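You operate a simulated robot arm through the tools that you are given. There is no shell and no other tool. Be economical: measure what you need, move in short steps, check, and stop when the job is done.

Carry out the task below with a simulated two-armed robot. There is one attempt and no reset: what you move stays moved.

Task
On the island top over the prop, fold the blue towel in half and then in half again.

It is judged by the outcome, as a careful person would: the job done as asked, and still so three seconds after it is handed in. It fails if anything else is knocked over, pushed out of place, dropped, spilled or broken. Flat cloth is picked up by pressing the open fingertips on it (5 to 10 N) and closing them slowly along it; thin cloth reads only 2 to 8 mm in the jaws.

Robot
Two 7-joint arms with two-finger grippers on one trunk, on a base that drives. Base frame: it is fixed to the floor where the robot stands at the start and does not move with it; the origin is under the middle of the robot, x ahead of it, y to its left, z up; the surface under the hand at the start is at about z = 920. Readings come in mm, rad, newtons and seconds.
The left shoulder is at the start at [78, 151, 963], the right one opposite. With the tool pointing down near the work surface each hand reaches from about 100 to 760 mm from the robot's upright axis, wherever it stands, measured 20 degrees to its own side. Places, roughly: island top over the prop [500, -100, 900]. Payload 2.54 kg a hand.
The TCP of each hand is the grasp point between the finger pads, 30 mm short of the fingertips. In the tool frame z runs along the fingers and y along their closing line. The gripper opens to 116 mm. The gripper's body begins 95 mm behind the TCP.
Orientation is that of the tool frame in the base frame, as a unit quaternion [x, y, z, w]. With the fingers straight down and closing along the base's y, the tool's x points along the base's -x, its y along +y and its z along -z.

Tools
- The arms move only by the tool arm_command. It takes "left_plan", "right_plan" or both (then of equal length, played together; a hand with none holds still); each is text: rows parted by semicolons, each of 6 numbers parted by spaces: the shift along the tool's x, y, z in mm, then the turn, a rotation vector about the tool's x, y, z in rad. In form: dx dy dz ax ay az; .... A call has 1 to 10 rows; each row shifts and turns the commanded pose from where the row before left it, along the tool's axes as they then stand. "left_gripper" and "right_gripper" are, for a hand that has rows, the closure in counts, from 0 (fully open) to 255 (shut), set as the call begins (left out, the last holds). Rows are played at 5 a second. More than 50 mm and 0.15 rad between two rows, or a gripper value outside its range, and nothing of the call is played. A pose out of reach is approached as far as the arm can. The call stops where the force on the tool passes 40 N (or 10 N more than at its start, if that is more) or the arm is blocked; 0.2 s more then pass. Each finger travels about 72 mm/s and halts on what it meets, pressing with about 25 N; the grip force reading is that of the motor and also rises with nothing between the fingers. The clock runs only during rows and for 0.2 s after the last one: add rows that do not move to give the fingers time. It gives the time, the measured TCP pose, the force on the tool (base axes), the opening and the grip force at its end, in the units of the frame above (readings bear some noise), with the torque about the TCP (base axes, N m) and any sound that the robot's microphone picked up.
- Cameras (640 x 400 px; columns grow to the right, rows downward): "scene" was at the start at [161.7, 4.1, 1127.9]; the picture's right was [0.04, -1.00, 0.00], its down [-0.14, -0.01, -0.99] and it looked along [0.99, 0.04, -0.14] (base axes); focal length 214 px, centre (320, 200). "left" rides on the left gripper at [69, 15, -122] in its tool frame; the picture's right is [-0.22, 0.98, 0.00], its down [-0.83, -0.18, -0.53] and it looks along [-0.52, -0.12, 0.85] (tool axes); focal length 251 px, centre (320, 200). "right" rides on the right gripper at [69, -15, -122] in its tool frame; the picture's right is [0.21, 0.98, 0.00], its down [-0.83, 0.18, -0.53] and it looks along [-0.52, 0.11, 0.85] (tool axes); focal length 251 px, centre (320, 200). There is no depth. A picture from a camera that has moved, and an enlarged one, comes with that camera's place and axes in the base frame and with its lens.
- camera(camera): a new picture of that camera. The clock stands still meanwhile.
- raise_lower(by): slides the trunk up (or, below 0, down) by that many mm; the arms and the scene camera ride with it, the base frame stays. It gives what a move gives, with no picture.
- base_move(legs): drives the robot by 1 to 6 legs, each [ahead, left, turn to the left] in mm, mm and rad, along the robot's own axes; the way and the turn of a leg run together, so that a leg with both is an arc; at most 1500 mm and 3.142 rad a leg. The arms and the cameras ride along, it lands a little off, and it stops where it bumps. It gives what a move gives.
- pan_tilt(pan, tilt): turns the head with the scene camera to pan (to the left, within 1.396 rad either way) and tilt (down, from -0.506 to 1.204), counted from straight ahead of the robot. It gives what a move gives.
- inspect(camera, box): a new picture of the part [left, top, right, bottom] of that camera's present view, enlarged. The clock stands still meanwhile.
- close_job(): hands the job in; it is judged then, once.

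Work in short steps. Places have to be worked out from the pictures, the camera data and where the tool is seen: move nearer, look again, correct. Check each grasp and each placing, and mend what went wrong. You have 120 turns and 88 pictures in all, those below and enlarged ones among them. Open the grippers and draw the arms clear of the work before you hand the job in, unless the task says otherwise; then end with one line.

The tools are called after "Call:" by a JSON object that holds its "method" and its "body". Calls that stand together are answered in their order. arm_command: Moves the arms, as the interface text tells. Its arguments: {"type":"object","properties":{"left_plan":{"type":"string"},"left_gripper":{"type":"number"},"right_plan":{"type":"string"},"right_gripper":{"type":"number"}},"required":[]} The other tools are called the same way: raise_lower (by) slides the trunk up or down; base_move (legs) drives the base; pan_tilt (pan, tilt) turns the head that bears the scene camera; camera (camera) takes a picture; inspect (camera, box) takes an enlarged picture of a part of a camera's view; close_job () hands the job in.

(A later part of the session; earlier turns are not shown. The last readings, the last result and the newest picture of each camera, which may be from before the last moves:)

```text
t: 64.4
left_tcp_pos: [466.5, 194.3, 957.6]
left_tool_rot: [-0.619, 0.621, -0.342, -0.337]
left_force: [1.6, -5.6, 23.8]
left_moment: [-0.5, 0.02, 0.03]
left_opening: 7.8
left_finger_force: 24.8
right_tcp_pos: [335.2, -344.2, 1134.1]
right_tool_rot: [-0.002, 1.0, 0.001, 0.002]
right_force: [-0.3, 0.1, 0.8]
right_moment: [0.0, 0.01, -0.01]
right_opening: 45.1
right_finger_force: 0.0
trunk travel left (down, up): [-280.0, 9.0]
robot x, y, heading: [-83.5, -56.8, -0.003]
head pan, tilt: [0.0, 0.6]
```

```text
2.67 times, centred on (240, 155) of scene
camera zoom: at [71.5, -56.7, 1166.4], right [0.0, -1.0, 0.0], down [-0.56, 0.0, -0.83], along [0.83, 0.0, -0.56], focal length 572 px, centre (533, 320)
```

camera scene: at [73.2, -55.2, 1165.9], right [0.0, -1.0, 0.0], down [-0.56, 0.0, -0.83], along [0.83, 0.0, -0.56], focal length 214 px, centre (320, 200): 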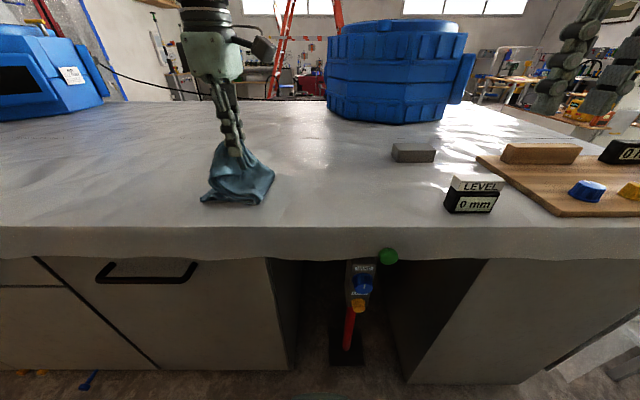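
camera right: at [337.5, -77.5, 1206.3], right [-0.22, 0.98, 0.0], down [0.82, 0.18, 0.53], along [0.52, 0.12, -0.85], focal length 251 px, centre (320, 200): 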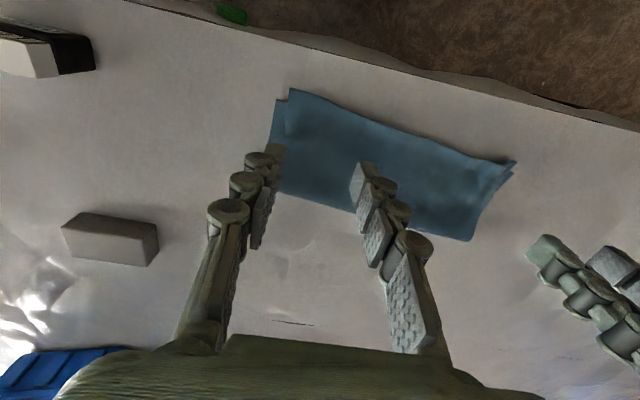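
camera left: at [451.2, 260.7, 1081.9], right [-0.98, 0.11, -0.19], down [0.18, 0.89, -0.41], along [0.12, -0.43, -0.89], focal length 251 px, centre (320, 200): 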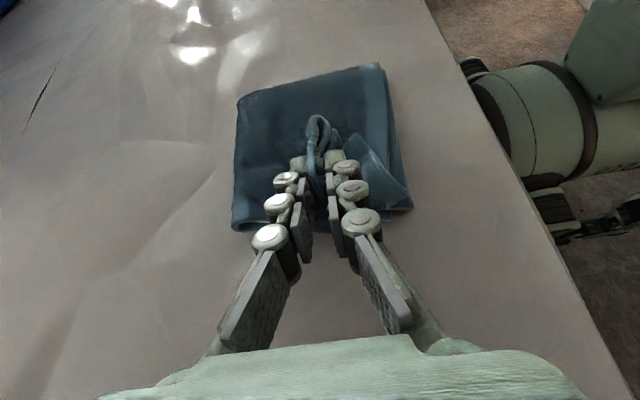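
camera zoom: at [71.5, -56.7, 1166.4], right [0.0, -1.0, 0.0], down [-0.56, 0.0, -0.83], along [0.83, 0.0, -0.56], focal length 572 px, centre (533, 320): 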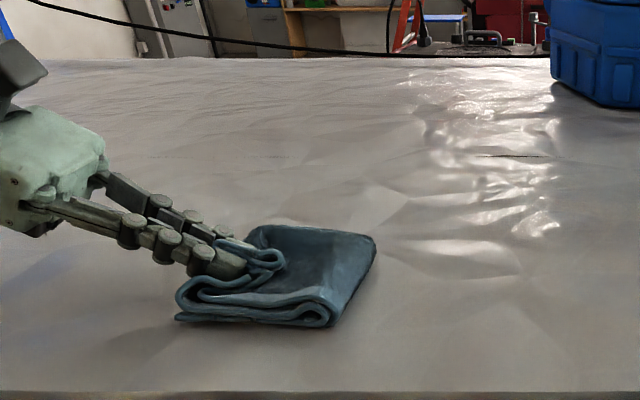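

Pressing 24 N now; ease up 6 mm, then open and lift straight up to see how the end lies.

Call:
{"method": "arm_command", "body": {"left_plan": "5 0 -3.2 0 0 0; 0 0 0 0 0 0"}}

Call:
{"method": "arm_command", "body": {"left_plan": "0 0 0 0 0 0; 0 0 0 0 0 0; 0 0 0 0 0 0", "left_gripper": 190}}

Call:
{"method": "arm_command", "body": {"left_plan": "8 0 -5 0 0 0; 17 0 -11 0 0 0; 34 0 -22 0 0 0; 34 0 -22 0 -0.1 0; 34 0 -22 0 -0.15 0; 0 0 0 0 -0.15 0; 0 0 0 0 -0.15 0; 0 0 0 0 -0.15 0; 0 0 0 0 -0.15 0; 0 0 0 0 -0.15 0"}}

Call:
{"method": "camera", "body": {"camera": "left"}}

Call:
{"method": "inspect", "body": {"camera": "scene", "box": [120, 80, 360, 230]}}

```text
t: 65.0
left_tcp_pos: [466.7, 195.6, 960.2]
left_tool_rot: [0.622, -0.62, 0.341, 0.337]
left_force: [-0.6, -3.4, 11.6]
left_moment: [-0.22, 0.04, -0.02]
left_opening: 8.1
left_finger_force: 24.6
right_tcp_pos: [334.9, -342.5, 1134.1]
right_tool_rot: [-0.002, 1.0, 0.001, 0.002]
right_force: [0.1, 0.5, 0.6]
right_moment: [-0.01, 0.01, -0.02]
right_opening: 44.8
right_finger_force: 0.1
trunk travel left (down, up): [-280.0, 9.0]
robot x, y, heading: [-82.2, -56.9, -0.002]
head pan, tilt: [0.0, 0.6]
```

```text
t: 65.8
left_tcp_pos: [467.9, 195.5, 959.1]
left_tool_rot: [0.621, -0.62, 0.341, 0.338]
left_force: [-0.1, -0.2, 8.6]
left_moment: [-0.13, 0.0, -0.01]
left_opening: 29.4
left_finger_force: 0.0
right_tcp_pos: [336.0, -343.4, 1134.7]
right_tool_rot: [-0.001, 1.0, 0.0, 0.001]
right_force: [0.3, 0.1, 0.7]
right_moment: [0.0, -0.01, 0.01]
right_opening: 45.1
right_finger_force: 0.0
trunk travel left (down, up): [-280.0, 9.0]
robot x, y, heading: [-84.3, -55.9, 0.003]
head pan, tilt: [0.0, 0.6]
```

```text
t: 68.0
left_tcp_pos: [468.7, 193.2, 1110.0]
left_tool_rot: [0.709, -0.705, 0.0, -0.002]
left_force: [0.3, 0.2, 1.2]
left_moment: [-0.03, 0.01, 0.04]
left_opening: 29.7
left_finger_force: 0.1
right_tcp_pos: [335.9, -342.8, 1133.1]
right_tool_rot: [-0.002, 1.0, 0.0, 0.0]
right_force: [0.0, 0.2, 0.9]
right_moment: [0.0, -0.02, -0.01]
right_opening: 45.0
right_finger_force: 0.0
trunk travel left (down, up): [-280.0, 9.0]
robot x, y, heading: [-83.7, -56.0, 0.002]
head pan, tilt: [0.0, 0.6]
```

```text
32 pictures are left
camera left: at [453.4, 123.4, 1233.3], right [-0.98, 0.21, 0.0], down [0.18, 0.83, 0.54], along [0.12, 0.52, -0.84], focal length 251 px, centre (320, 200)
```

left: 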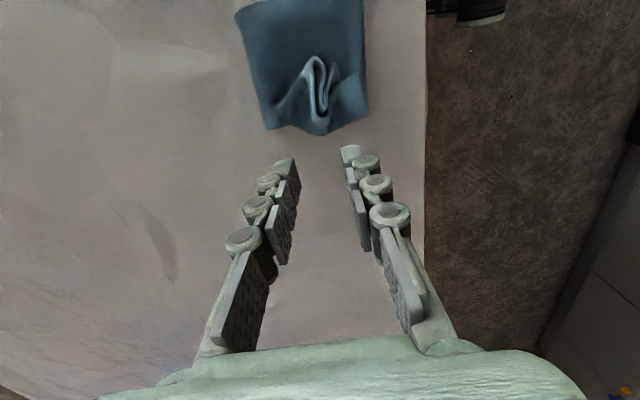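

```text
2.67 times, centred on (240, 155) of scene
camera zoom: at [73.6, -55.4, 1165.8], right [0.0, -1.0, 0.0], down [-0.57, 0.0, -0.82], along [0.82, 0.0, -0.57], focal length 572 px, centre (533, 320)
```

zoom: 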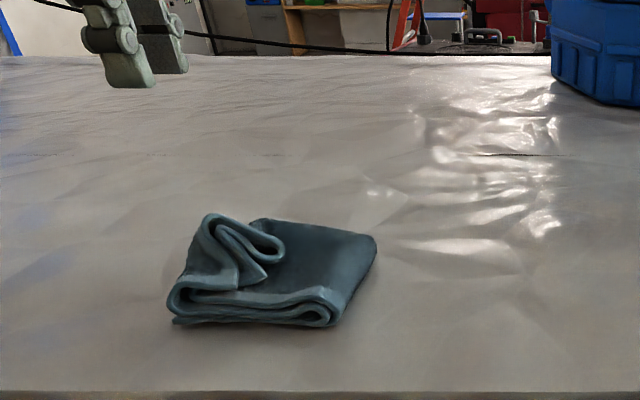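

The released ridge still stands, with the end strip turned inward. Let me look close up before deciding how to turn it out.

Call:
{"method": "inspect", "body": {"camera": "left", "box": [220, 0, 400, 150]}}

Call:
{"method": "inspect", "body": {"camera": "scene", "box": [175, 150, 275, 212]}}

```text
2.67 times, centred on (310, 75) of left
camera zoom: at [453.4, 123.4, 1233.3], right [-0.98, 0.21, 0.0], down [0.18, 0.83, 0.54], along [0.12, 0.52, -0.84], focal length 670 px, centre (347, 533)
```

zoom: 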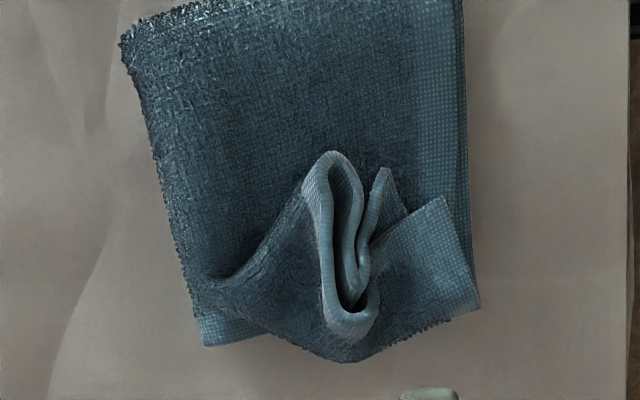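

```text
6.40 times, centred on (225, 181) of scene
camera zoom: at [73.6, -55.4, 1165.8], right [0.0, -1.0, 0.0], down [-0.57, 0.0, -0.82], along [0.82, 0.0, -0.57], focal length 1373 px, centre (928, 322)
```

zoom: 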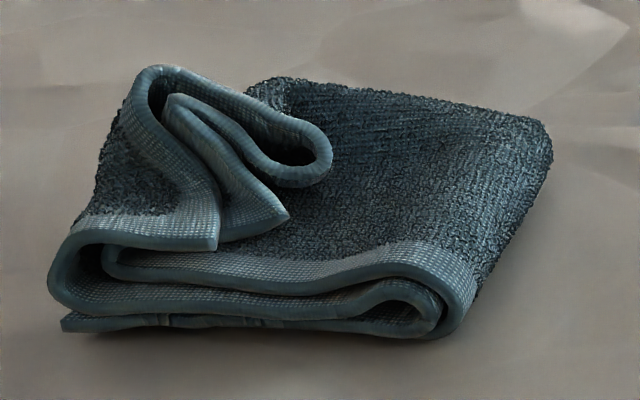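

The end strip stands up as a hairpin turned inward. I'll use the two open fingertips as a fork (either side of the hairpin), enter behind it at y≈132 and sweep it outward (+y). First position just above the cloth.

Call:
{"method": "arm_command", "body": {"left_plan": "30 0 0 0 0 0; 31 0 0 0 0 0; 0 0 40 0 0 0; 0 0 40 0 0 0; 0 0 40 0 0 0; 0 0 8 0 0 0; 0 0 0 0 0 0", "left_gripper": 115}}

Call:
{"method": "inspect", "body": {"camera": "scene", "box": [155, 110, 315, 210]}}

Call:
{"method": "camera", "body": {"camera": "left"}}

```text
t: 69.6
left_tcp_pos: [467.5, 132.6, 984.0]
left_tool_rot: [0.708, -0.706, 0.002, -0.001]
left_force: [-0.1, -0.3, 0.2]
left_moment: [-0.04, 0.0, -0.02]
left_opening: 63.6
left_finger_force: 0.0
right_tcp_pos: [335.7, -342.6, 1133.6]
right_tool_rot: [-0.001, 1.0, 0.001, 0.001]
right_force: [-0.2, -0.2, 0.3]
right_moment: [0.01, 0.0, 0.01]
right_opening: 44.9
right_finger_force: 0.0
trunk travel left (down, up): [-280.0, 9.0]
robot x, y, heading: [-78.9, -59.0, 0.001]
head pan, tilt: [0.0, 0.6]
```

```text
4.00 times, centred on (235, 160) of scene
camera zoom: at [73.2, -55.4, 1165.9], right [0.0, -1.0, 0.0], down [-0.56, 0.0, -0.83], along [0.83, 0.0, -0.56], focal length 858 px, centre (660, 360)
```

zoom: 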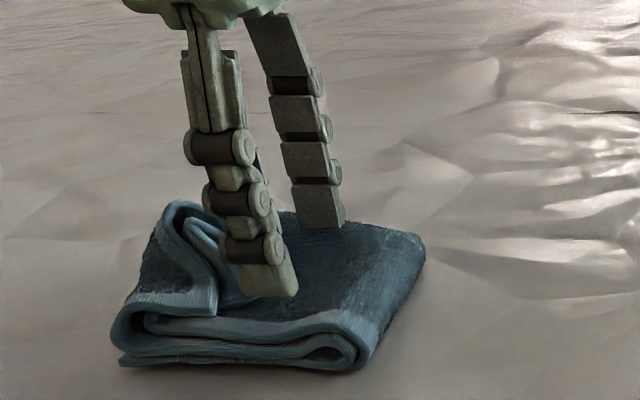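

```text
27 pictures are left
camera left: at [452.8, 61.9, 1106.6], right [-0.98, 0.21, 0.0], down [0.18, 0.83, 0.53], along [0.12, 0.52, -0.85], focal length 251 px, centre (320, 200)
```

left: 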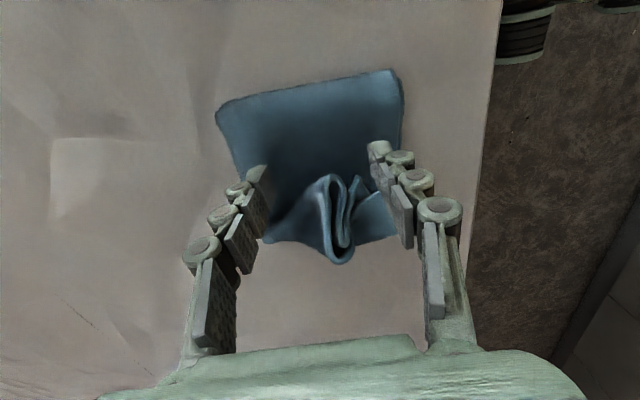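

The fork straddles the hairpin properly. Lower 12 mm and sweep 75 mm outward, slowly.

Call:
{"method": "arm_command", "body": {"left_plan": "0 0 6 0 0 0; 0 0 6 0 0 0; -10 0 0 0 0 0; -10 0 0 0 0 0; -10 0 -1 0 0 0; -10 0 -1 0 0 0; -10 0 -1 0 0 0; -10 0 0 0 0 0; -10 0 0 0 0 0; 0 0 0 0 0 0"}}

Call:
{"method": "inspect", "body": {"camera": "scene", "box": [155, 110, 315, 210]}}

```text
t: 71.8
left_tcp_pos: [467.3, 201.7, 974.3]
left_tool_rot: [0.709, -0.705, 0.001, -0.001]
left_force: [-1.0, 0.6, -0.4]
left_moment: [-0.01, -0.01, -0.01]
left_opening: 63.8
left_finger_force: 0.1
right_tcp_pos: [336.9, -343.2, 1133.6]
right_tool_rot: [-0.002, 1.0, 0.0, 0.001]
right_force: [0.0, 0.3, 0.0]
right_moment: [-0.03, 0.02, -0.01]
right_opening: 44.9
right_finger_force: 0.0
trunk travel left (down, up): [-280.0, 9.0]
robot x, y, heading: [-86.1, -55.8, 0.004]
head pan, tilt: [0.0, 0.6]
```

```text
4.00 times, centred on (235, 160) of scene
camera zoom: at [73.3, -55.5, 1165.9], right [0.0, -1.0, 0.0], down [-0.56, 0.0, -0.83], along [0.83, 0.0, -0.56], focal length 858 px, centre (660, 360)
```

zoom: 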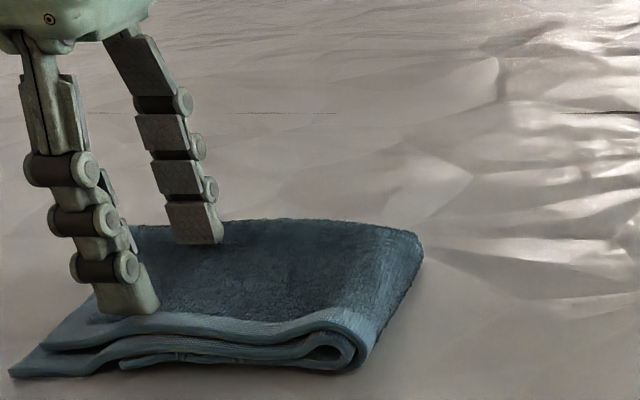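

Excellent: the flap flipped outward and lies flat. It now overhangs the bottom end, so lift clear and measure.

Call:
{"method": "arm_command", "body": {"left_plan": "0 0 -10 0 0 0; 0 0 -40 0 0 0; 15 0 -45 0 0 0; 15 0 -40 0 0 0; 0 0 0 0 0 0"}}

Call:
{"method": "camera", "body": {"camera": "left"}}

```text
t: 73.0
left_tcp_pos: [466.1, 173.7, 1109.2]
left_tool_rot: [0.708, -0.706, 0.0, 0.0]
left_force: [-0.9, 0.4, 0.3]
left_moment: [0.0, 0.0, 0.0]
left_opening: 63.7
left_finger_force: 0.1
right_tcp_pos: [337.0, -341.8, 1133.2]
right_tool_rot: [-0.003, 1.0, 0.0, 0.0]
right_force: [-0.3, 0.6, -0.6]
right_moment: [-0.02, -0.01, -0.01]
right_opening: 45.3
right_finger_force: 0.0
trunk travel left (down, up): [-280.0, 9.0]
robot x, y, heading: [-82.3, -57.7, 0.002]
head pan, tilt: [0.0, 0.6]
```

```text
25 pictures are left
camera left: at [450.7, 102.6, 1231.9], right [-0.98, 0.21, 0.0], down [0.18, 0.83, 0.53], along [0.11, 0.52, -0.85], focal length 251 px, centre (320, 200)
```

left: 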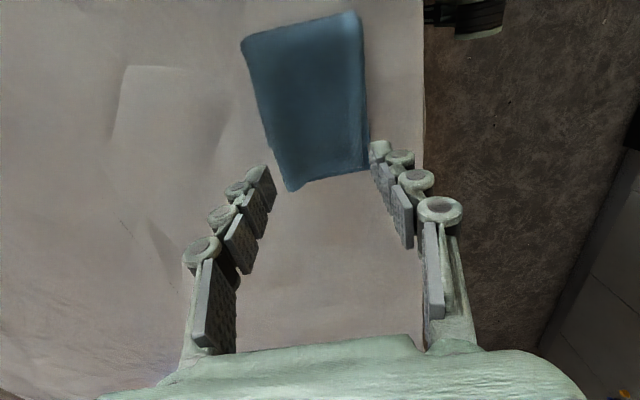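

Fold line is at y≈84, top end at y≈258, bottom end ≈203: overshoot ~55 mm. I'll re-pinch the top end at (473,242) as before and re-lay it.

Call:
{"method": "arm_command", "body": {"left_plan": "-17 -1.75 32 0 0 0; -17 -1.75 32 0 0 0; -17 -1.75 32 0 0 0; -17 -1.75 32 0 0 0; 0 0 12 0 0 0; 0 0 8 0 0 0; 0 0 4 0 0 0; 0 0 0 0 0 0", "left_gripper": 122}}

Call:
{"method": "camera", "body": {"camera": "left"}}

```text
t: 74.8
left_tcp_pos: [474.8, 239.6, 956.1]
left_tool_rot: [0.708, -0.706, 0.002, -0.002]
left_force: [0.2, 0.9, 0.9]
left_moment: [0.0, 0.01, -0.04]
left_opening: 60.8
left_finger_force: 0.1
right_tcp_pos: [337.0, -343.2, 1133.9]
right_tool_rot: [-0.002, 1.0, 0.0, 0.001]
right_force: [0.9, -0.9, -0.5]
right_moment: [-0.01, -0.06, -0.02]
right_opening: 45.0
right_finger_force: 0.1
trunk travel left (down, up): [-280.0, 9.0]
robot x, y, heading: [-83.2, -53.4, -0.003]
head pan, tilt: [0.0, 0.6]
```

```text
24 pictures are left
camera left: at [459.7, 169.8, 1079.5], right [-0.98, 0.21, 0.0], down [0.18, 0.83, 0.53], along [0.12, 0.52, -0.85], focal length 251 px, centre (320, 200)
```

left: 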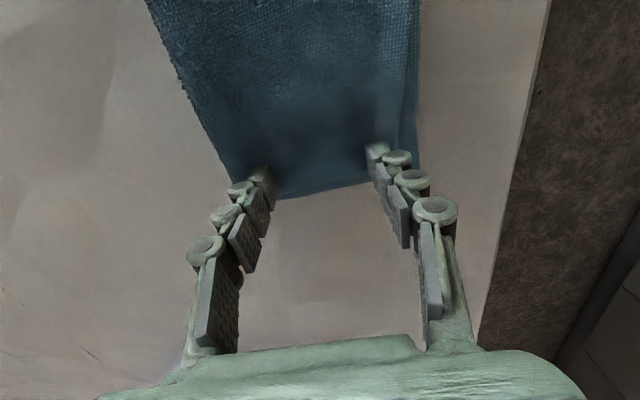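

Shift 11 mm toward the near side to center on the end, then press and close in stages.

Call:
{"method": "arm_command", "body": {"left_plan": "0 0 -4 0 0 0; -2 11 0 0 0 0; 0 0 4 0 0 0; 0 0 2.5 0 0 0; 0 0 1.5 0 0 0; 0 0 0 0 0 0"}}

```text
t: 76.2
left_tcp_pos: [463.1, 241.6, 953.8]
left_tool_rot: [0.709, -0.706, 0.002, -0.003]
left_force: [-0.2, -0.1, 5.5]
left_moment: [0.03, 0.06, 0.02]
left_opening: 61.1
left_finger_force: 0.6
right_tcp_pos: [336.0, -342.3, 1134.7]
right_tool_rot: [-0.002, 1.0, 0.0, 0.0]
right_force: [-1.1, -0.4, -1.1]
right_moment: [0.0, 0.03, 0.02]
right_opening: 45.2
right_finger_force: 0.2
trunk travel left (down, up): [-280.0, 9.0]
robot x, y, heading: [-84.2, -53.6, -0.003]
head pan, tilt: [0.0, 0.6]
```

Call:
{"method": "arm_command", "body": {"left_plan": "0 0 1.5 0 0 0; 0 0 0 0 0 0"}}

Call:
{"method": "arm_command", "body": {"left_plan": "0 0 0 0 0 0; 0 0 0 0 0 0", "left_gripper": 145}}

Call:
{"method": "arm_command", "body": {"left_plan": "0 0 0 0 0 0; 0 0 0 0 0 0", "left_gripper": 170}}

Call:
{"method": "arm_command", "body": {"left_plan": "0 0 -0.8 0 0 0; 0 0 0 0 0 0", "left_gripper": 195}}

Call:
{"method": "arm_command", "body": {"left_plan": "0 0 -0.5 0 0 0; 0 0 0 0 0 0", "left_gripper": 220}}

Call:
{"method": "arm_command", "body": {"left_plan": "0 0 0 0 0 0; 0 0 0 0 0 0; 0 0 0 0 0 0", "left_gripper": 255}}

Call:
{"method": "camera", "body": {"camera": "left"}}

```text
t: 76.8
left_tcp_pos: [463.7, 240.9, 954.1]
left_tool_rot: [0.708, -0.706, 0.001, -0.001]
left_force: [-0.9, -1.1, 8.1]
left_moment: [-0.07, 0.03, -0.01]
left_opening: 62.0
left_finger_force: 1.2
right_tcp_pos: [333.8, -342.5, 1134.3]
right_tool_rot: [-0.002, 1.0, 0.0, 0.0]
right_force: [-0.4, -0.5, -0.2]
right_moment: [0.0, 0.01, 0.01]
right_opening: 45.1
right_finger_force: 0.0
trunk travel left (down, up): [-280.0, 9.0]
robot x, y, heading: [-82.6, -53.8, 0.003]
head pan, tilt: [0.0, 0.6]
```

```text
t: 77.4
left_tcp_pos: [464.3, 240.7, 954.2]
left_tool_rot: [0.709, -0.706, 0.001, -0.003]
left_force: [0.7, -1.0, 14.0]
left_moment: [-0.05, -0.04, 0.02]
left_opening: 51.1
left_finger_force: 4.6
right_tcp_pos: [335.1, -342.9, 1134.3]
right_tool_rot: [-0.002, 1.0, 0.0, 0.002]
right_force: [-0.4, 0.5, 0.5]
right_moment: [0.02, -0.04, 0.02]
right_opening: 44.7
right_finger_force: 0.0
trunk travel left (down, up): [-280.0, 9.0]
robot x, y, heading: [-87.2, -55.7, 0.002]
head pan, tilt: [0.0, 0.6]
```

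```text
t: 78.0
left_tcp_pos: [463.0, 241.8, 954.2]
left_tool_rot: [0.708, -0.706, 0.002, -0.002]
left_force: [0.1, 0.2, 16.8]
left_moment: [0.01, -0.07, 0.0]
left_opening: 39.9
left_finger_force: 0.9
right_tcp_pos: [335.4, -342.7, 1134.3]
right_tool_rot: [-0.001, 1.0, 0.0, 0.002]
right_force: [0.5, -0.1, 0.8]
right_moment: [-0.01, 0.02, 0.03]
right_opening: 44.8
right_finger_force: 0.0
trunk travel left (down, up): [-280.0, 9.0]
robot x, y, heading: [-84.9, -56.8, 0.004]
head pan, tilt: [0.0, 0.6]
```

```text
t: 78.6
left_tcp_pos: [462.9, 241.1, 954.4]
left_tool_rot: [0.709, -0.706, 0.002, -0.002]
left_force: [0.5, -0.2, 14.2]
left_moment: [-0.02, -0.04, -0.03]
left_opening: 27.4
left_finger_force: 0.0
right_tcp_pos: [335.5, -341.6, 1134.0]
right_tool_rot: [-0.002, 1.0, 0.0, 0.003]
right_force: [-0.2, -0.9, 0.2]
right_moment: [0.0, 0.03, 0.0]
right_opening: 45.0
right_finger_force: 0.1
trunk travel left (down, up): [-280.0, 9.0]
robot x, y, heading: [-82.9, -55.8, 0.001]
head pan, tilt: [0.0, 0.6]
```

```text
t: 79.2
left_tcp_pos: [462.1, 241.4, 953.4]
left_tool_rot: [0.709, -0.706, 0.002, -0.002]
left_force: [1.2, 0.4, 14.4]
left_moment: [0.01, -0.09, 0.04]
left_opening: 17.0
left_finger_force: 0.5
right_tcp_pos: [336.6, -341.3, 1134.8]
right_tool_rot: [-0.002, 1.0, 0.0, 0.001]
right_force: [-0.5, 0.5, 0.1]
right_moment: [0.0, -0.02, 0.0]
right_opening: 45.0
right_finger_force: 0.0
trunk travel left (down, up): [-280.0, 9.0]
robot x, y, heading: [-86.7, -54.1, 0.002]
head pan, tilt: [0.0, 0.6]
```

```text
t: 80.0
left_tcp_pos: [462.2, 240.8, 954.8]
left_tool_rot: [0.708, -0.706, 0.002, -0.003]
left_force: [1.7, -1.1, 12.8]
left_moment: [-0.04, -0.06, 0.0]
left_opening: 9.7
left_finger_force: 24.7
right_tcp_pos: [335.8, -342.5, 1135.4]
right_tool_rot: [-0.002, 1.0, 0.001, 0.001]
right_force: [-0.4, 0.2, 0.3]
right_moment: [0.01, -0.03, -0.01]
right_opening: 45.2
right_finger_force: 0.1
trunk travel left (down, up): [-280.0, 9.0]
robot x, y, heading: [-80.5, -56.2, 0.0]
head pan, tilt: [0.0, 0.6]
```

```text
23 pictures are left
camera left: at [447.8, 171.5, 1076.6], right [-0.98, 0.21, 0.0], down [0.18, 0.83, 0.53], along [0.12, 0.52, -0.85], focal length 251 px, centre (320, 200)
```

left: 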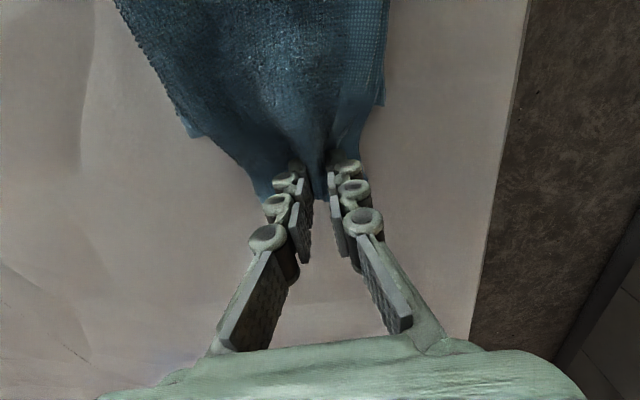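

Firm two-layer grip (9.7 mm). Bottom end is at y≈206. Lift and carry back over toward the fold until nearly taut, so the fold re-forms at mid length.

Call:
{"method": "arm_command", "body": {"left_plan": "13 0 -23 0 0 0; 13 -2 -23 0 0 0; 17 -2 -20 0 0 0; 17 -2 -20 0 0 0; 20 -2 -12 0 0 0; 20 -2 -12 0 0 0; 0 0 0 0 0 0; 0 0 0 0 0 0"}}

Call:
{"method": "inspect", "body": {"camera": "scene", "box": [130, 80, 322, 200]}}

Call:
{"method": "camera", "body": {"camera": "left"}}

```text
t: 81.8
left_tcp_pos: [472.3, 139.8, 1064.3]
left_tool_rot: [0.709, -0.706, 0.001, -0.001]
left_force: [-0.2, 0.9, -0.4]
left_moment: [0.0, 0.05, 0.01]
left_opening: 8.7
left_finger_force: 25.0
right_tcp_pos: [336.4, -342.4, 1133.9]
right_tool_rot: [-0.003, 1.0, 0.0, 0.0]
right_force: [0.4, 0.2, 0.4]
right_moment: [0.02, -0.01, 0.01]
right_opening: 45.0
right_finger_force: 0.1
trunk travel left (down, up): [-280.0, 9.0]
robot x, y, heading: [-85.9, -55.0, 0.007]
head pan, tilt: [0.0, 0.6]
```

```text
3.33 times, centred on (226, 140) of scene
camera zoom: at [73.3, -55.4, 1165.9], right [0.0, -1.0, 0.0], down [-0.56, 0.0, -0.83], along [0.83, 0.0, -0.56], focal length 715 px, centre (633, 400)
```

zoom: 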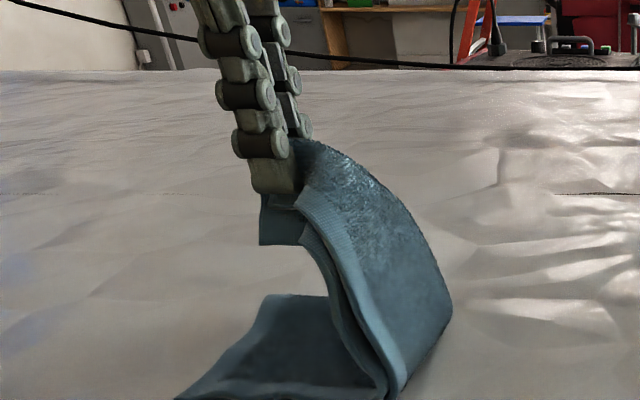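

```text
21 pictures are left
camera left: at [458.2, 70.7, 1185.6], right [-0.98, 0.21, 0.0], down [0.18, 0.83, 0.53], along [0.12, 0.52, -0.85], focal length 251 px, centre (320, 200)
```

left: 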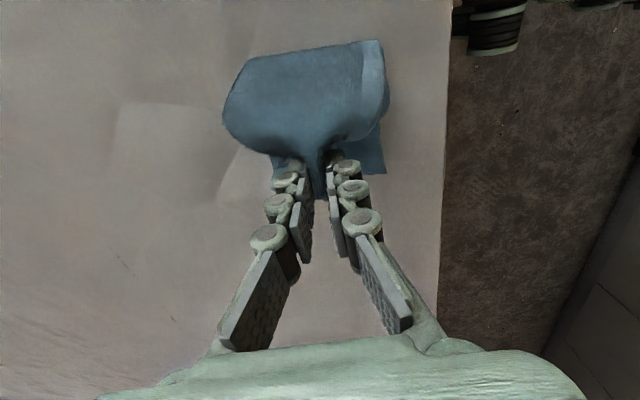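

Still slack on the fold side; pull 25 mm further over so the bottom lays out to mid length, then arc down to y≈189.

Call:
{"method": "arm_command", "body": {"left_plan": "13 0 -5 0 0 0; 13 0 -5 0 0 0; 0 0 0 0 0 0; -13 0 7 0 0 0; -13 0 8 0 0 0; -10 0 11 0 0 0; -10 -1 11 0 0 0; -8 -1 15 0 0 0; -8 0 15 0 0 0; 0 0 0 0 0 0"}}

Call:
{"method": "arm_command", "body": {"left_plan": "-6 0 12 0 0 0; -5 0 12 0 0 0; -3 0 12 0 0 0; 0 0 0 0 0 0"}}

Call:
{"method": "camera", "body": {"camera": "left"}}

Call:
{"method": "inspect", "body": {"camera": "scene", "box": [130, 110, 322, 230]}}

```text
t: 84.0
left_tcp_pos: [475.5, 176.8, 1006.7]
left_tool_rot: [0.708, -0.706, 0.002, 0.0]
left_force: [0.0, 0.4, -0.3]
left_moment: [-0.01, 0.04, 0.0]
left_opening: 8.7
left_finger_force: 25.3
right_tcp_pos: [336.1, -342.8, 1133.9]
right_tool_rot: [-0.002, 1.0, 0.0, 0.001]
right_force: [-0.1, 1.0, 0.7]
right_moment: [0.0, 0.0, 0.01]
right_opening: 44.8
right_finger_force: 0.1
trunk travel left (down, up): [-280.0, 9.0]
robot x, y, heading: [-83.5, -60.4, -0.002]
head pan, tilt: [0.0, 0.6]
```

```text
t: 85.0
left_tcp_pos: [476.2, 190.7, 970.0]
left_tool_rot: [0.709, -0.705, 0.002, -0.001]
left_force: [-0.5, -0.6, 1.3]
left_moment: [-0.01, 0.05, 0.07]
left_opening: 8.6
left_finger_force: 25.0
right_tcp_pos: [336.1, -342.3, 1133.8]
right_tool_rot: [-0.002, 1.0, 0.0, 0.001]
right_force: [0.8, -0.7, -0.1]
right_moment: [0.01, 0.01, -0.05]
right_opening: 45.3
right_finger_force: 0.1
trunk travel left (down, up): [-280.0, 9.0]
robot x, y, heading: [-82.0, -55.2, -0.002]
head pan, tilt: [0.0, 0.6]
```

```text
20 pictures are left
camera left: at [461.0, 121.3, 1093.0], right [-0.98, 0.21, 0.0], down [0.18, 0.83, 0.53], along [0.12, 0.52, -0.85], focal length 251 px, centre (320, 200)
```

left: 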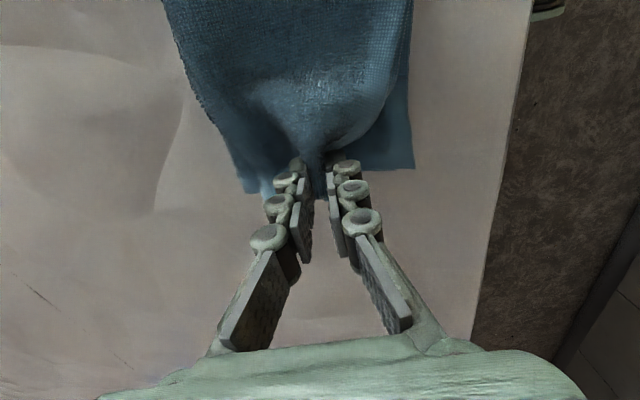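

```text
3.33 times, centred on (226, 170) of scene
camera zoom: at [73.2, -55.5, 1165.9], right [0.0, -1.0, 0.0], down [-0.56, 0.0, -0.83], along [0.83, 0.0, -0.56], focal length 715 px, centre (633, 300)
```

zoom: 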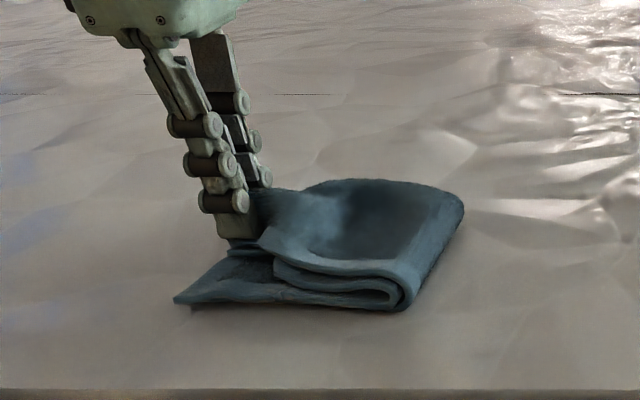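

The top end now aligns with the bottom end (≈y 208). Lower to light contact, open slowly to spread, then lift straight up.

Call:
{"method": "arm_command", "body": {"left_plan": "-2 3 3 0 0 0; 0 0 3 0 0 0; 0 0 2 0 0 0; 0 0 0 0 0 0"}}

Call:
{"method": "arm_command", "body": {"left_plan": "0 0 0 0 0 0; 0 0 0 0 0 0; 0 0 0 0 0 0", "left_gripper": 205}}

Call:
{"method": "arm_command", "body": {"left_plan": "0 0 0 0 0 0; 0 0 0 0 0 0; 0 0 0 0 0 0", "left_gripper": 160}}

Call:
{"method": "arm_command", "body": {"left_plan": "0 0 0 0 0 0; 0 0 0 0 0 0; 0 0 0 0 0 0", "left_gripper": 110}}

Call:
{"method": "arm_command", "body": {"left_plan": "0 0 -5 0 0 0; 0 0 -15 0 0 0; 0 0 -30 0 0 0; 10 0 -40 0 0 0; 10 0 -40 0 0 0; 0 0 0 0 0 0"}}

Call:
{"method": "camera", "body": {"camera": "left"}}

Call:
{"method": "inspect", "body": {"camera": "scene", "box": [130, 110, 322, 230]}}

```text
t: 86.0
left_tcp_pos: [472.8, 192.7, 962.5]
left_tool_rot: [0.708, -0.706, 0.002, -0.002]
left_force: [1.6, -0.2, 9.0]
left_moment: [0.01, -0.05, 0.02]
left_opening: 8.5
left_finger_force: 24.7
right_tcp_pos: [335.5, -342.3, 1134.2]
right_tool_rot: [-0.002, 1.0, 0.0, 0.0]
right_force: [0.5, 0.7, 0.4]
right_moment: [-0.01, -0.02, 0.01]
right_opening: 45.0
right_finger_force: 0.2
trunk travel left (down, up): [-280.0, 9.0]
robot x, y, heading: [-84.2, -56.0, -0.001]
head pan, tilt: [0.0, 0.6]
```

```text
t: 86.8
left_tcp_pos: [472.5, 193.8, 963.0]
left_tool_rot: [0.708, -0.707, 0.001, -0.001]
left_force: [0.1, -0.7, 4.6]
left_moment: [-0.03, -0.02, 0.04]
left_opening: 22.7
left_finger_force: 0.0
right_tcp_pos: [335.3, -341.7, 1134.2]
right_tool_rot: [-0.001, 1.0, 0.0, 0.001]
right_force: [0.4, -0.5, 0.1]
right_moment: [-0.02, 0.01, 0.01]
right_opening: 45.1
right_finger_force: 0.1
trunk travel left (down, up): [-280.0, 9.0]
robot x, y, heading: [-83.7, -60.7, 0.006]
head pan, tilt: [0.0, 0.6]
```

```text
t: 87.6
left_tcp_pos: [473.2, 193.9, 962.4]
left_tool_rot: [0.708, -0.706, 0.002, -0.001]
left_force: [-0.2, 0.9, 2.2]
left_moment: [0.03, -0.03, 0.01]
left_opening: 43.1
left_finger_force: 3.0
right_tcp_pos: [335.4, -342.3, 1134.4]
right_tool_rot: [-0.002, 1.0, 0.0, 0.001]
right_force: [1.3, 0.3, 0.9]
right_moment: [0.0, -0.02, 0.01]
right_opening: 44.8
right_finger_force: 0.0
trunk travel left (down, up): [-280.0, 9.0]
robot x, y, heading: [-84.7, -55.3, -0.002]
head pan, tilt: [0.0, 0.6]
```

```text
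t: 88.4
left_tcp_pos: [473.6, 193.8, 961.8]
left_tool_rot: [0.708, -0.706, 0.0, -0.001]
left_force: [-0.5, 0.1, 0.9]
left_moment: [0.04, -0.03, 0.03]
left_opening: 66.1
left_finger_force: 0.1
right_tcp_pos: [335.6, -341.9, 1134.0]
right_tool_rot: [-0.003, 1.0, 0.0, 0.001]
right_force: [0.0, 0.1, -0.6]
right_moment: [-0.01, 0.02, 0.03]
right_opening: 45.1
right_finger_force: 0.1
trunk travel left (down, up): [-280.0, 9.0]
robot x, y, heading: [-83.6, -55.1, -0.0]
head pan, tilt: [0.0, 0.6]
```

```text
t: 89.8
left_tcp_pos: [472.1, 174.6, 1094.0]
left_tool_rot: [0.709, -0.705, 0.002, -0.001]
left_force: [0.5, -0.7, 0.3]
left_moment: [0.01, 0.0, -0.03]
left_opening: 66.0
left_finger_force: 0.1
right_tcp_pos: [336.7, -341.8, 1133.5]
right_tool_rot: [-0.001, 1.0, 0.0, 0.001]
right_force: [0.0, -0.3, -1.0]
right_moment: [0.02, -0.01, -0.01]
right_opening: 45.0
right_finger_force: 0.0
trunk travel left (down, up): [-280.0, 9.0]
robot x, y, heading: [-84.0, -56.6, 0.004]
head pan, tilt: [0.0, 0.6]
```

```text
18 pictures are left
camera left: at [457.7, 104.9, 1215.5], right [-0.98, 0.21, 0.0], down [0.18, 0.83, 0.53], along [0.12, 0.52, -0.85], focal length 251 px, centre (320, 200)
```

left: 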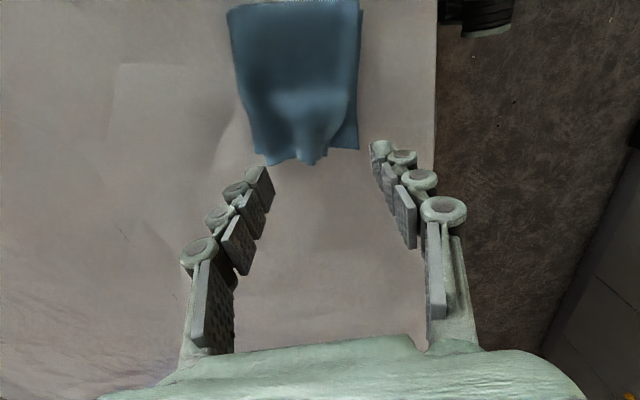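

```text
3.33 times, centred on (226, 170) of scene
camera zoom: at [73.3, -55.3, 1165.9], right [0.0, -1.0, 0.0], down [-0.56, 0.0, -0.83], along [0.83, 0.0, -0.56], focal length 715 px, centre (633, 300)
```

zoom: 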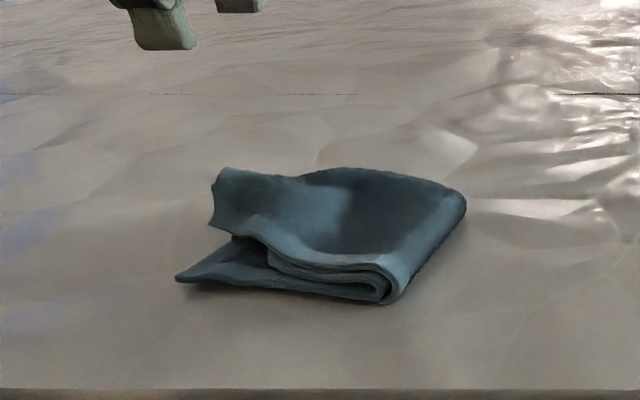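

Nicely quartered; the pinched part still stands as a bump and the near corner is pulled in. Close-up to plan smoothing.

Call:
{"method": "inspect", "body": {"camera": "left", "box": [210, 0, 390, 180]}}

```text
2.22 times, centred on (300, 90) of left
camera zoom: at [457.7, 104.9, 1215.5], right [-0.98, 0.21, 0.0], down [0.18, 0.83, 0.53], along [0.12, 0.52, -0.85], focal length 559 px, centre (364, 444)
```

zoom: 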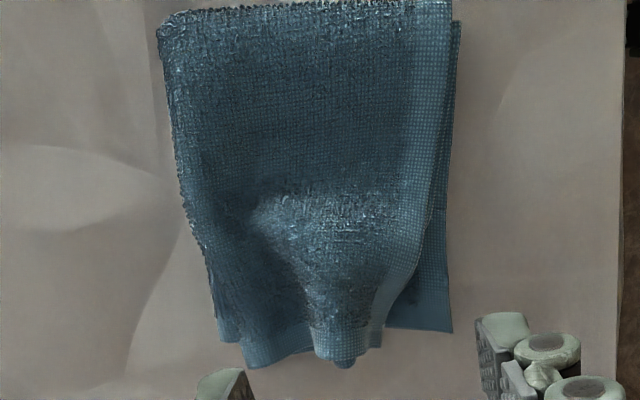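

The ridge is at x≈486, with the near corner pulled in. I'll press closed tips on the ridge near the end and open along x while shifting toward the near side, so the far finger holds and the near one spreads the cloth out.

Call:
{"method": "arm_command", "body": {"left_plan": "-8 -8 30 0 0 0; -8 -8 30 0 0 0; 0 0 30 0 0 0; 0 0 20 0 0 0; 0 0 8 0 0 0; 0 0 5 0 0 0; 0 0 4 0 0 0; 0 0 0 0 0 0", "left_gripper": 240}}

```text
t: 91.6
left_tcp_pos: [487.9, 189.5, 966.4]
left_tool_rot: [0.708, -0.706, 0.003, -0.002]
left_force: [1.4, -1.1, 5.5]
left_moment: [0.02, -0.05, -0.01]
left_opening: 6.3
left_finger_force: 0.0
right_tcp_pos: [335.0, -342.3, 1134.5]
right_tool_rot: [-0.002, 1.0, 0.0, 0.0]
right_force: [-0.2, 0.3, -0.3]
right_moment: [0.0, 0.01, 0.0]
right_opening: 45.0
right_finger_force: 0.1
trunk travel left (down, up): [-280.0, 9.0]
robot x, y, heading: [-82.5, -53.1, 0.004]
head pan, tilt: [0.0, 0.6]
```

Contact 5.5 N. Spread in stages.

Call:
{"method": "arm_command", "body": {"left_plan": "0 8 0.5 0 0 0; 0 0 0 0 0 0", "left_gripper": 205}}

Call:
{"method": "arm_command", "body": {"left_plan": "0 9 0.8 0 0 0; 0 0 0 0 0 0", "left_gripper": 165}}

Call:
{"method": "arm_command", "body": {"left_plan": "0 9 0.8 0 0 0; 0 0 0 0 0 0", "left_gripper": 125}}

Call:
{"method": "arm_command", "body": {"left_plan": "0 9 0.8 0 0 0; 0 0 0 0 0 0", "left_gripper": 85}}

Call:
{"method": "arm_command", "body": {"left_plan": "0 0 -5 0 0 0; 0 0 -20 0 0 0; 5 0 -40 0 0 0; 10 0 -40 0 0 0; 0 0 0 0 0 0"}}

Call:
{"method": "inspect", "body": {"camera": "left", "box": [210, 0, 410, 180]}}

Call:
{"method": "inspect", "body": {"camera": "scene", "box": [130, 110, 322, 230]}}

```text
t: 92.2
left_tcp_pos: [480.3, 188.9, 964.5]
left_tool_rot: [0.709, -0.706, 0.002, -0.001]
left_force: [0.3, 0.4, 7.8]
left_moment: [0.0, -0.11, 0.04]
left_opening: 24.0
left_finger_force: 0.1
right_tcp_pos: [335.2, -341.6, 1134.7]
right_tool_rot: [-0.001, 1.0, 0.0, 0.001]
right_force: [-0.2, 0.8, 0.3]
right_moment: [-0.03, 0.01, 0.0]
right_opening: 45.1
right_finger_force: 0.1
trunk travel left (down, up): [-280.0, 9.0]
robot x, y, heading: [-82.6, -55.2, 0.005]
head pan, tilt: [0.0, 0.6]
```

```text
t: 92.8
left_tcp_pos: [470.6, 188.7, 964.4]
left_tool_rot: [0.708, -0.706, 0.002, -0.001]
left_force: [1.3, 0.1, 7.3]
left_moment: [-0.04, -0.16, -0.01]
left_opening: 42.2
left_finger_force: 0.1
right_tcp_pos: [335.8, -342.2, 1134.5]
right_tool_rot: [-0.002, 1.0, 0.001, 0.0]
right_force: [-0.6, -0.7, -0.5]
right_moment: [-0.01, 0.01, 0.0]
right_opening: 44.9
right_finger_force: 0.0
trunk travel left (down, up): [-280.0, 9.0]
robot x, y, heading: [-85.9, -57.6, 0.01]
head pan, tilt: [0.0, 0.6]
```

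```text
t: 93.4
left_tcp_pos: [463.1, 189.4, 963.1]
left_tool_rot: [0.708, -0.706, 0.001, 0.0]
left_force: [-0.1, -0.6, 3.7]
left_moment: [-0.01, -0.13, -0.04]
left_opening: 59.1
left_finger_force: 0.1
right_tcp_pos: [334.9, -341.8, 1133.9]
right_tool_rot: [-0.002, 1.0, 0.0, 0.001]
right_force: [0.1, -0.7, -1.0]
right_moment: [0.01, 0.01, 0.03]
right_opening: 45.3
right_finger_force: 0.1
trunk travel left (down, up): [-280.0, 9.0]
robot x, y, heading: [-82.6, -57.8, 0.004]
head pan, tilt: [0.0, 0.6]
```

```text
t: 94.0
left_tcp_pos: [454.5, 188.5, 962.1]
left_tool_rot: [0.709, -0.706, 0.001, -0.002]
left_force: [0.3, 0.2, 2.1]
left_moment: [-0.02, -0.07, 0.02]
left_opening: 78.4
left_finger_force: 0.3
right_tcp_pos: [335.3, -343.2, 1133.1]
right_tool_rot: [-0.002, 1.0, 0.0, 0.001]
right_force: [0.1, -0.1, 0.8]
right_moment: [-0.04, 0.02, -0.01]
right_opening: 44.7
right_finger_force: 0.1
trunk travel left (down, up): [-280.0, 9.0]
robot x, y, heading: [-84.9, -58.4, 0.005]
head pan, tilt: [0.0, 0.6]
```

```text
t: 95.2
left_tcp_pos: [452.4, 173.0, 1069.3]
left_tool_rot: [0.708, -0.706, 0.001, -0.001]
left_force: [-0.6, -0.5, 0.0]
left_moment: [0.05, -0.02, 0.01]
left_opening: 77.4
left_finger_force: 0.1
right_tcp_pos: [337.4, -342.1, 1134.3]
right_tool_rot: [-0.002, 1.0, 0.0, 0.001]
right_force: [0.1, 0.4, 0.3]
right_moment: [0.01, 0.0, 0.02]
right_opening: 44.9
right_finger_force: 0.1
trunk travel left (down, up): [-280.0, 9.0]
robot x, y, heading: [-84.4, -52.5, 0.002]
head pan, tilt: [0.0, 0.6]
```

```text
2.22 times, centred on (310, 90) of left
camera zoom: at [437.3, 104.2, 1190.6], right [-0.98, 0.21, 0.0], down [0.18, 0.83, 0.53], along [0.12, 0.52, -0.85], focal length 559 px, centre (342, 444)
```

zoom: 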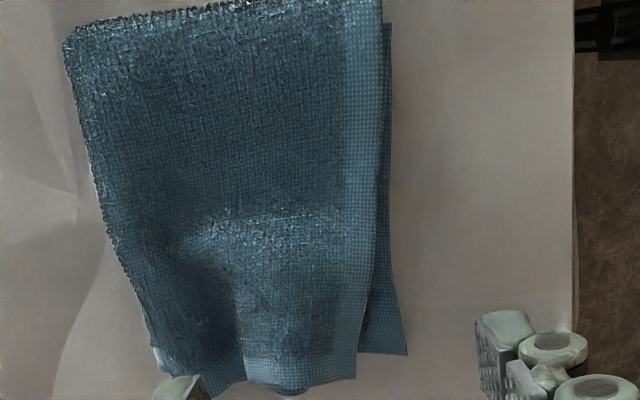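

```text
3.33 times, centred on (226, 170) of scene
camera zoom: at [73.3, -55.3, 1165.9], right [0.0, -1.0, 0.0], down [-0.56, 0.0, -0.83], along [0.83, 0.0, -0.56], focal length 715 px, centre (633, 300)
```

zoom: 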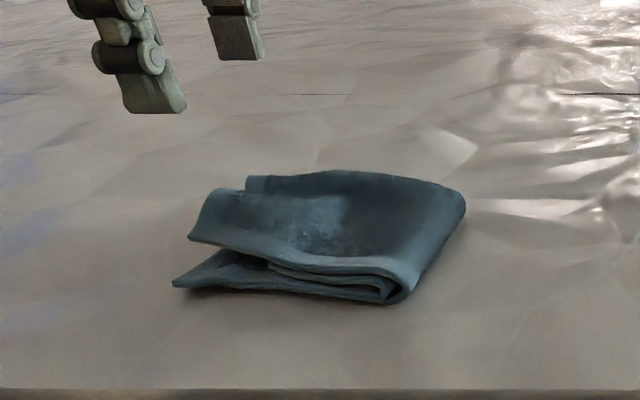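

Much better; the near corner is still ~25 mm in and a bump remains. One more spreading stroke with a bit more pressure.

Call:
{"method": "arm_command", "body": {"left_plan": "-8 -10 30 0 0 0; -8 -12 30 0 0 0; -4 0 20 0 0 0; 0 0 15 0 0 0; 0 0 6 0 0 0; 0 0 3 0 0 0; 0 0 2 0 0 0; 0 0 0 0 0 0", "left_gripper": 240}}

```text
t: 97.0
left_tcp_pos: [476.1, 193.6, 963.2]
left_tool_rot: [0.708, -0.706, 0.003, -0.002]
left_force: [1.4, 1.8, 13.2]
left_moment: [0.03, -0.15, 0.02]
left_opening: 6.1
left_finger_force: 0.1
right_tcp_pos: [335.9, -343.2, 1135.0]
right_tool_rot: [0.0, 1.0, 0.0, 0.001]
right_force: [0.0, -0.5, 0.6]
right_moment: [-0.01, -0.01, 0.01]
right_opening: 45.0
right_finger_force: 0.0
trunk travel left (down, up): [-280.0, 9.0]
robot x, y, heading: [-81.4, -56.7, 0.003]
head pan, tilt: [0.0, 0.6]
```

Call:
{"method": "arm_command", "body": {"left_plan": "0 7 -0.5 0 0 0; 0 0 0 0 0 0", "left_gripper": 205}}

Call:
{"method": "arm_command", "body": {"left_plan": "0 8 0.5 0 0 0; 0 0 0 0 0 0", "left_gripper": 165}}

Call:
{"method": "arm_command", "body": {"left_plan": "0 8 1.5 0 0 0; 0 0 0 0 0 0", "left_gripper": 128}}

Call:
{"method": "arm_command", "body": {"left_plan": "0 0 -5 0 0 0; 0 0 -20 0 0 0; 5 0 -40 0 0 0; 10 0 -40 0 0 0; 0 0 0 0 0 0"}}

Call:
{"method": "inspect", "body": {"camera": "left", "box": [210, 0, 410, 180]}}

Call:
{"method": "inspect", "body": {"camera": "scene", "box": [130, 110, 322, 230]}}

```text
t: 97.6
left_tcp_pos: [468.8, 194.0, 962.5]
left_tool_rot: [0.708, -0.706, 0.003, -0.002]
left_force: [3.3, -0.1, 13.8]
left_moment: [-0.01, -0.27, 0.02]
left_opening: 23.8
left_finger_force: 3.0
right_tcp_pos: [335.1, -342.3, 1134.7]
right_tool_rot: [-0.003, 1.0, 0.0, 0.0]
right_force: [-0.2, 0.4, -1.0]
right_moment: [-0.05, 0.02, -0.02]
right_opening: 45.1
right_finger_force: 0.0
trunk travel left (down, up): [-280.0, 9.0]
robot x, y, heading: [-85.3, -57.0, 0.004]
head pan, tilt: [0.0, 0.6]
```

```text
t: 98.2
left_tcp_pos: [459.9, 193.7, 959.9]
left_tool_rot: [0.708, -0.706, 0.001, 0.0]
left_force: [0.6, -0.8, 6.1]
left_moment: [0.0, -0.12, -0.01]
left_opening: 41.8
left_finger_force: 0.1
right_tcp_pos: [336.6, -342.2, 1133.5]
right_tool_rot: [-0.002, 1.0, 0.0, 0.001]
right_force: [-0.2, 0.4, 0.3]
right_moment: [0.01, 0.03, -0.03]
right_opening: 45.2
right_finger_force: 0.1
trunk travel left (down, up): [-280.0, 9.0]
robot x, y, heading: [-86.1, -57.0, 0.004]
head pan, tilt: [0.0, 0.6]
```

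```text
t: 98.8
left_tcp_pos: [452.3, 194.5, 960.2]
left_tool_rot: [0.708, -0.706, 0.001, -0.001]
left_force: [-0.2, -0.2, 2.2]
left_moment: [0.02, -0.03, 0.0]
left_opening: 59.5
left_finger_force: 2.5
right_tcp_pos: [336.3, -342.2, 1133.7]
right_tool_rot: [-0.001, 1.0, 0.0, 0.0]
right_force: [0.0, -0.2, -0.2]
right_moment: [-0.01, 0.0, 0.01]
right_opening: 45.0
right_finger_force: 0.0
trunk travel left (down, up): [-280.0, 9.0]
robot x, y, heading: [-85.9, -59.3, 0.007]
head pan, tilt: [0.0, 0.6]
```

```text
t: 100.0
left_tcp_pos: [453.3, 179.2, 1067.0]
left_tool_rot: [0.708, -0.706, 0.001, 0.0]
left_force: [0.2, -1.5, -0.7]
left_moment: [0.05, -0.01, 0.02]
left_opening: 58.0
left_finger_force: 0.1
right_tcp_pos: [336.7, -342.9, 1134.5]
right_tool_rot: [-0.001, 1.0, 0.0, 0.001]
right_force: [0.6, -0.4, 0.0]
right_moment: [-0.01, 0.01, 0.06]
right_opening: 45.0
right_finger_force: 0.0
trunk travel left (down, up): [-280.0, 9.0]
robot x, y, heading: [-81.8, -57.0, 0.005]
head pan, tilt: [0.0, 0.6]
```

```text
2.22 times, centred on (310, 90) of left
camera zoom: at [439.2, 109.8, 1189.6], right [-0.98, 0.21, 0.0], down [0.18, 0.83, 0.53], along [0.11, 0.52, -0.85], focal length 559 px, centre (342, 444)
```

zoom: 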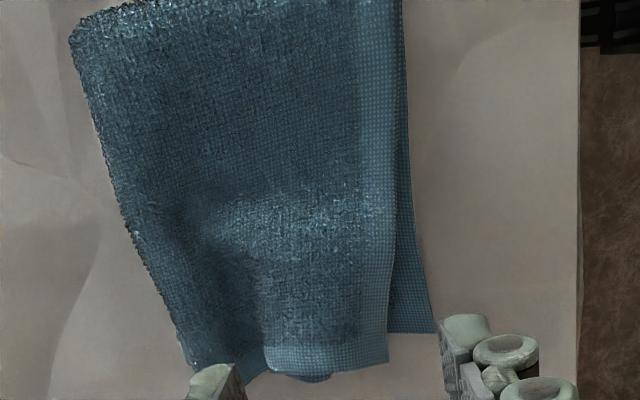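

```text
3.33 times, centred on (226, 170) of scene
camera zoom: at [73.3, -55.3, 1165.9], right [0.0, -1.0, 0.0], down [-0.56, 0.0, -0.83], along [0.83, 0.0, -0.56], focal length 715 px, centre (633, 300)
```

zoom: 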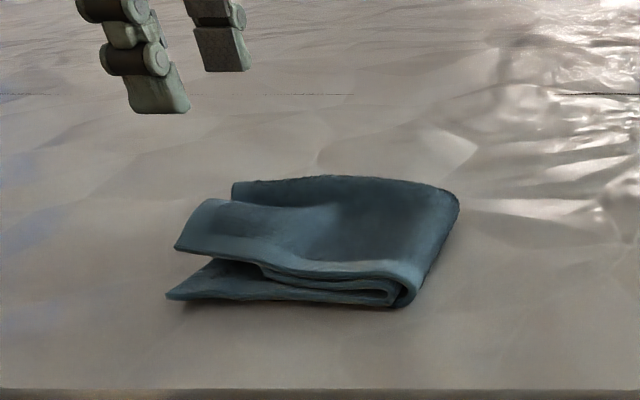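

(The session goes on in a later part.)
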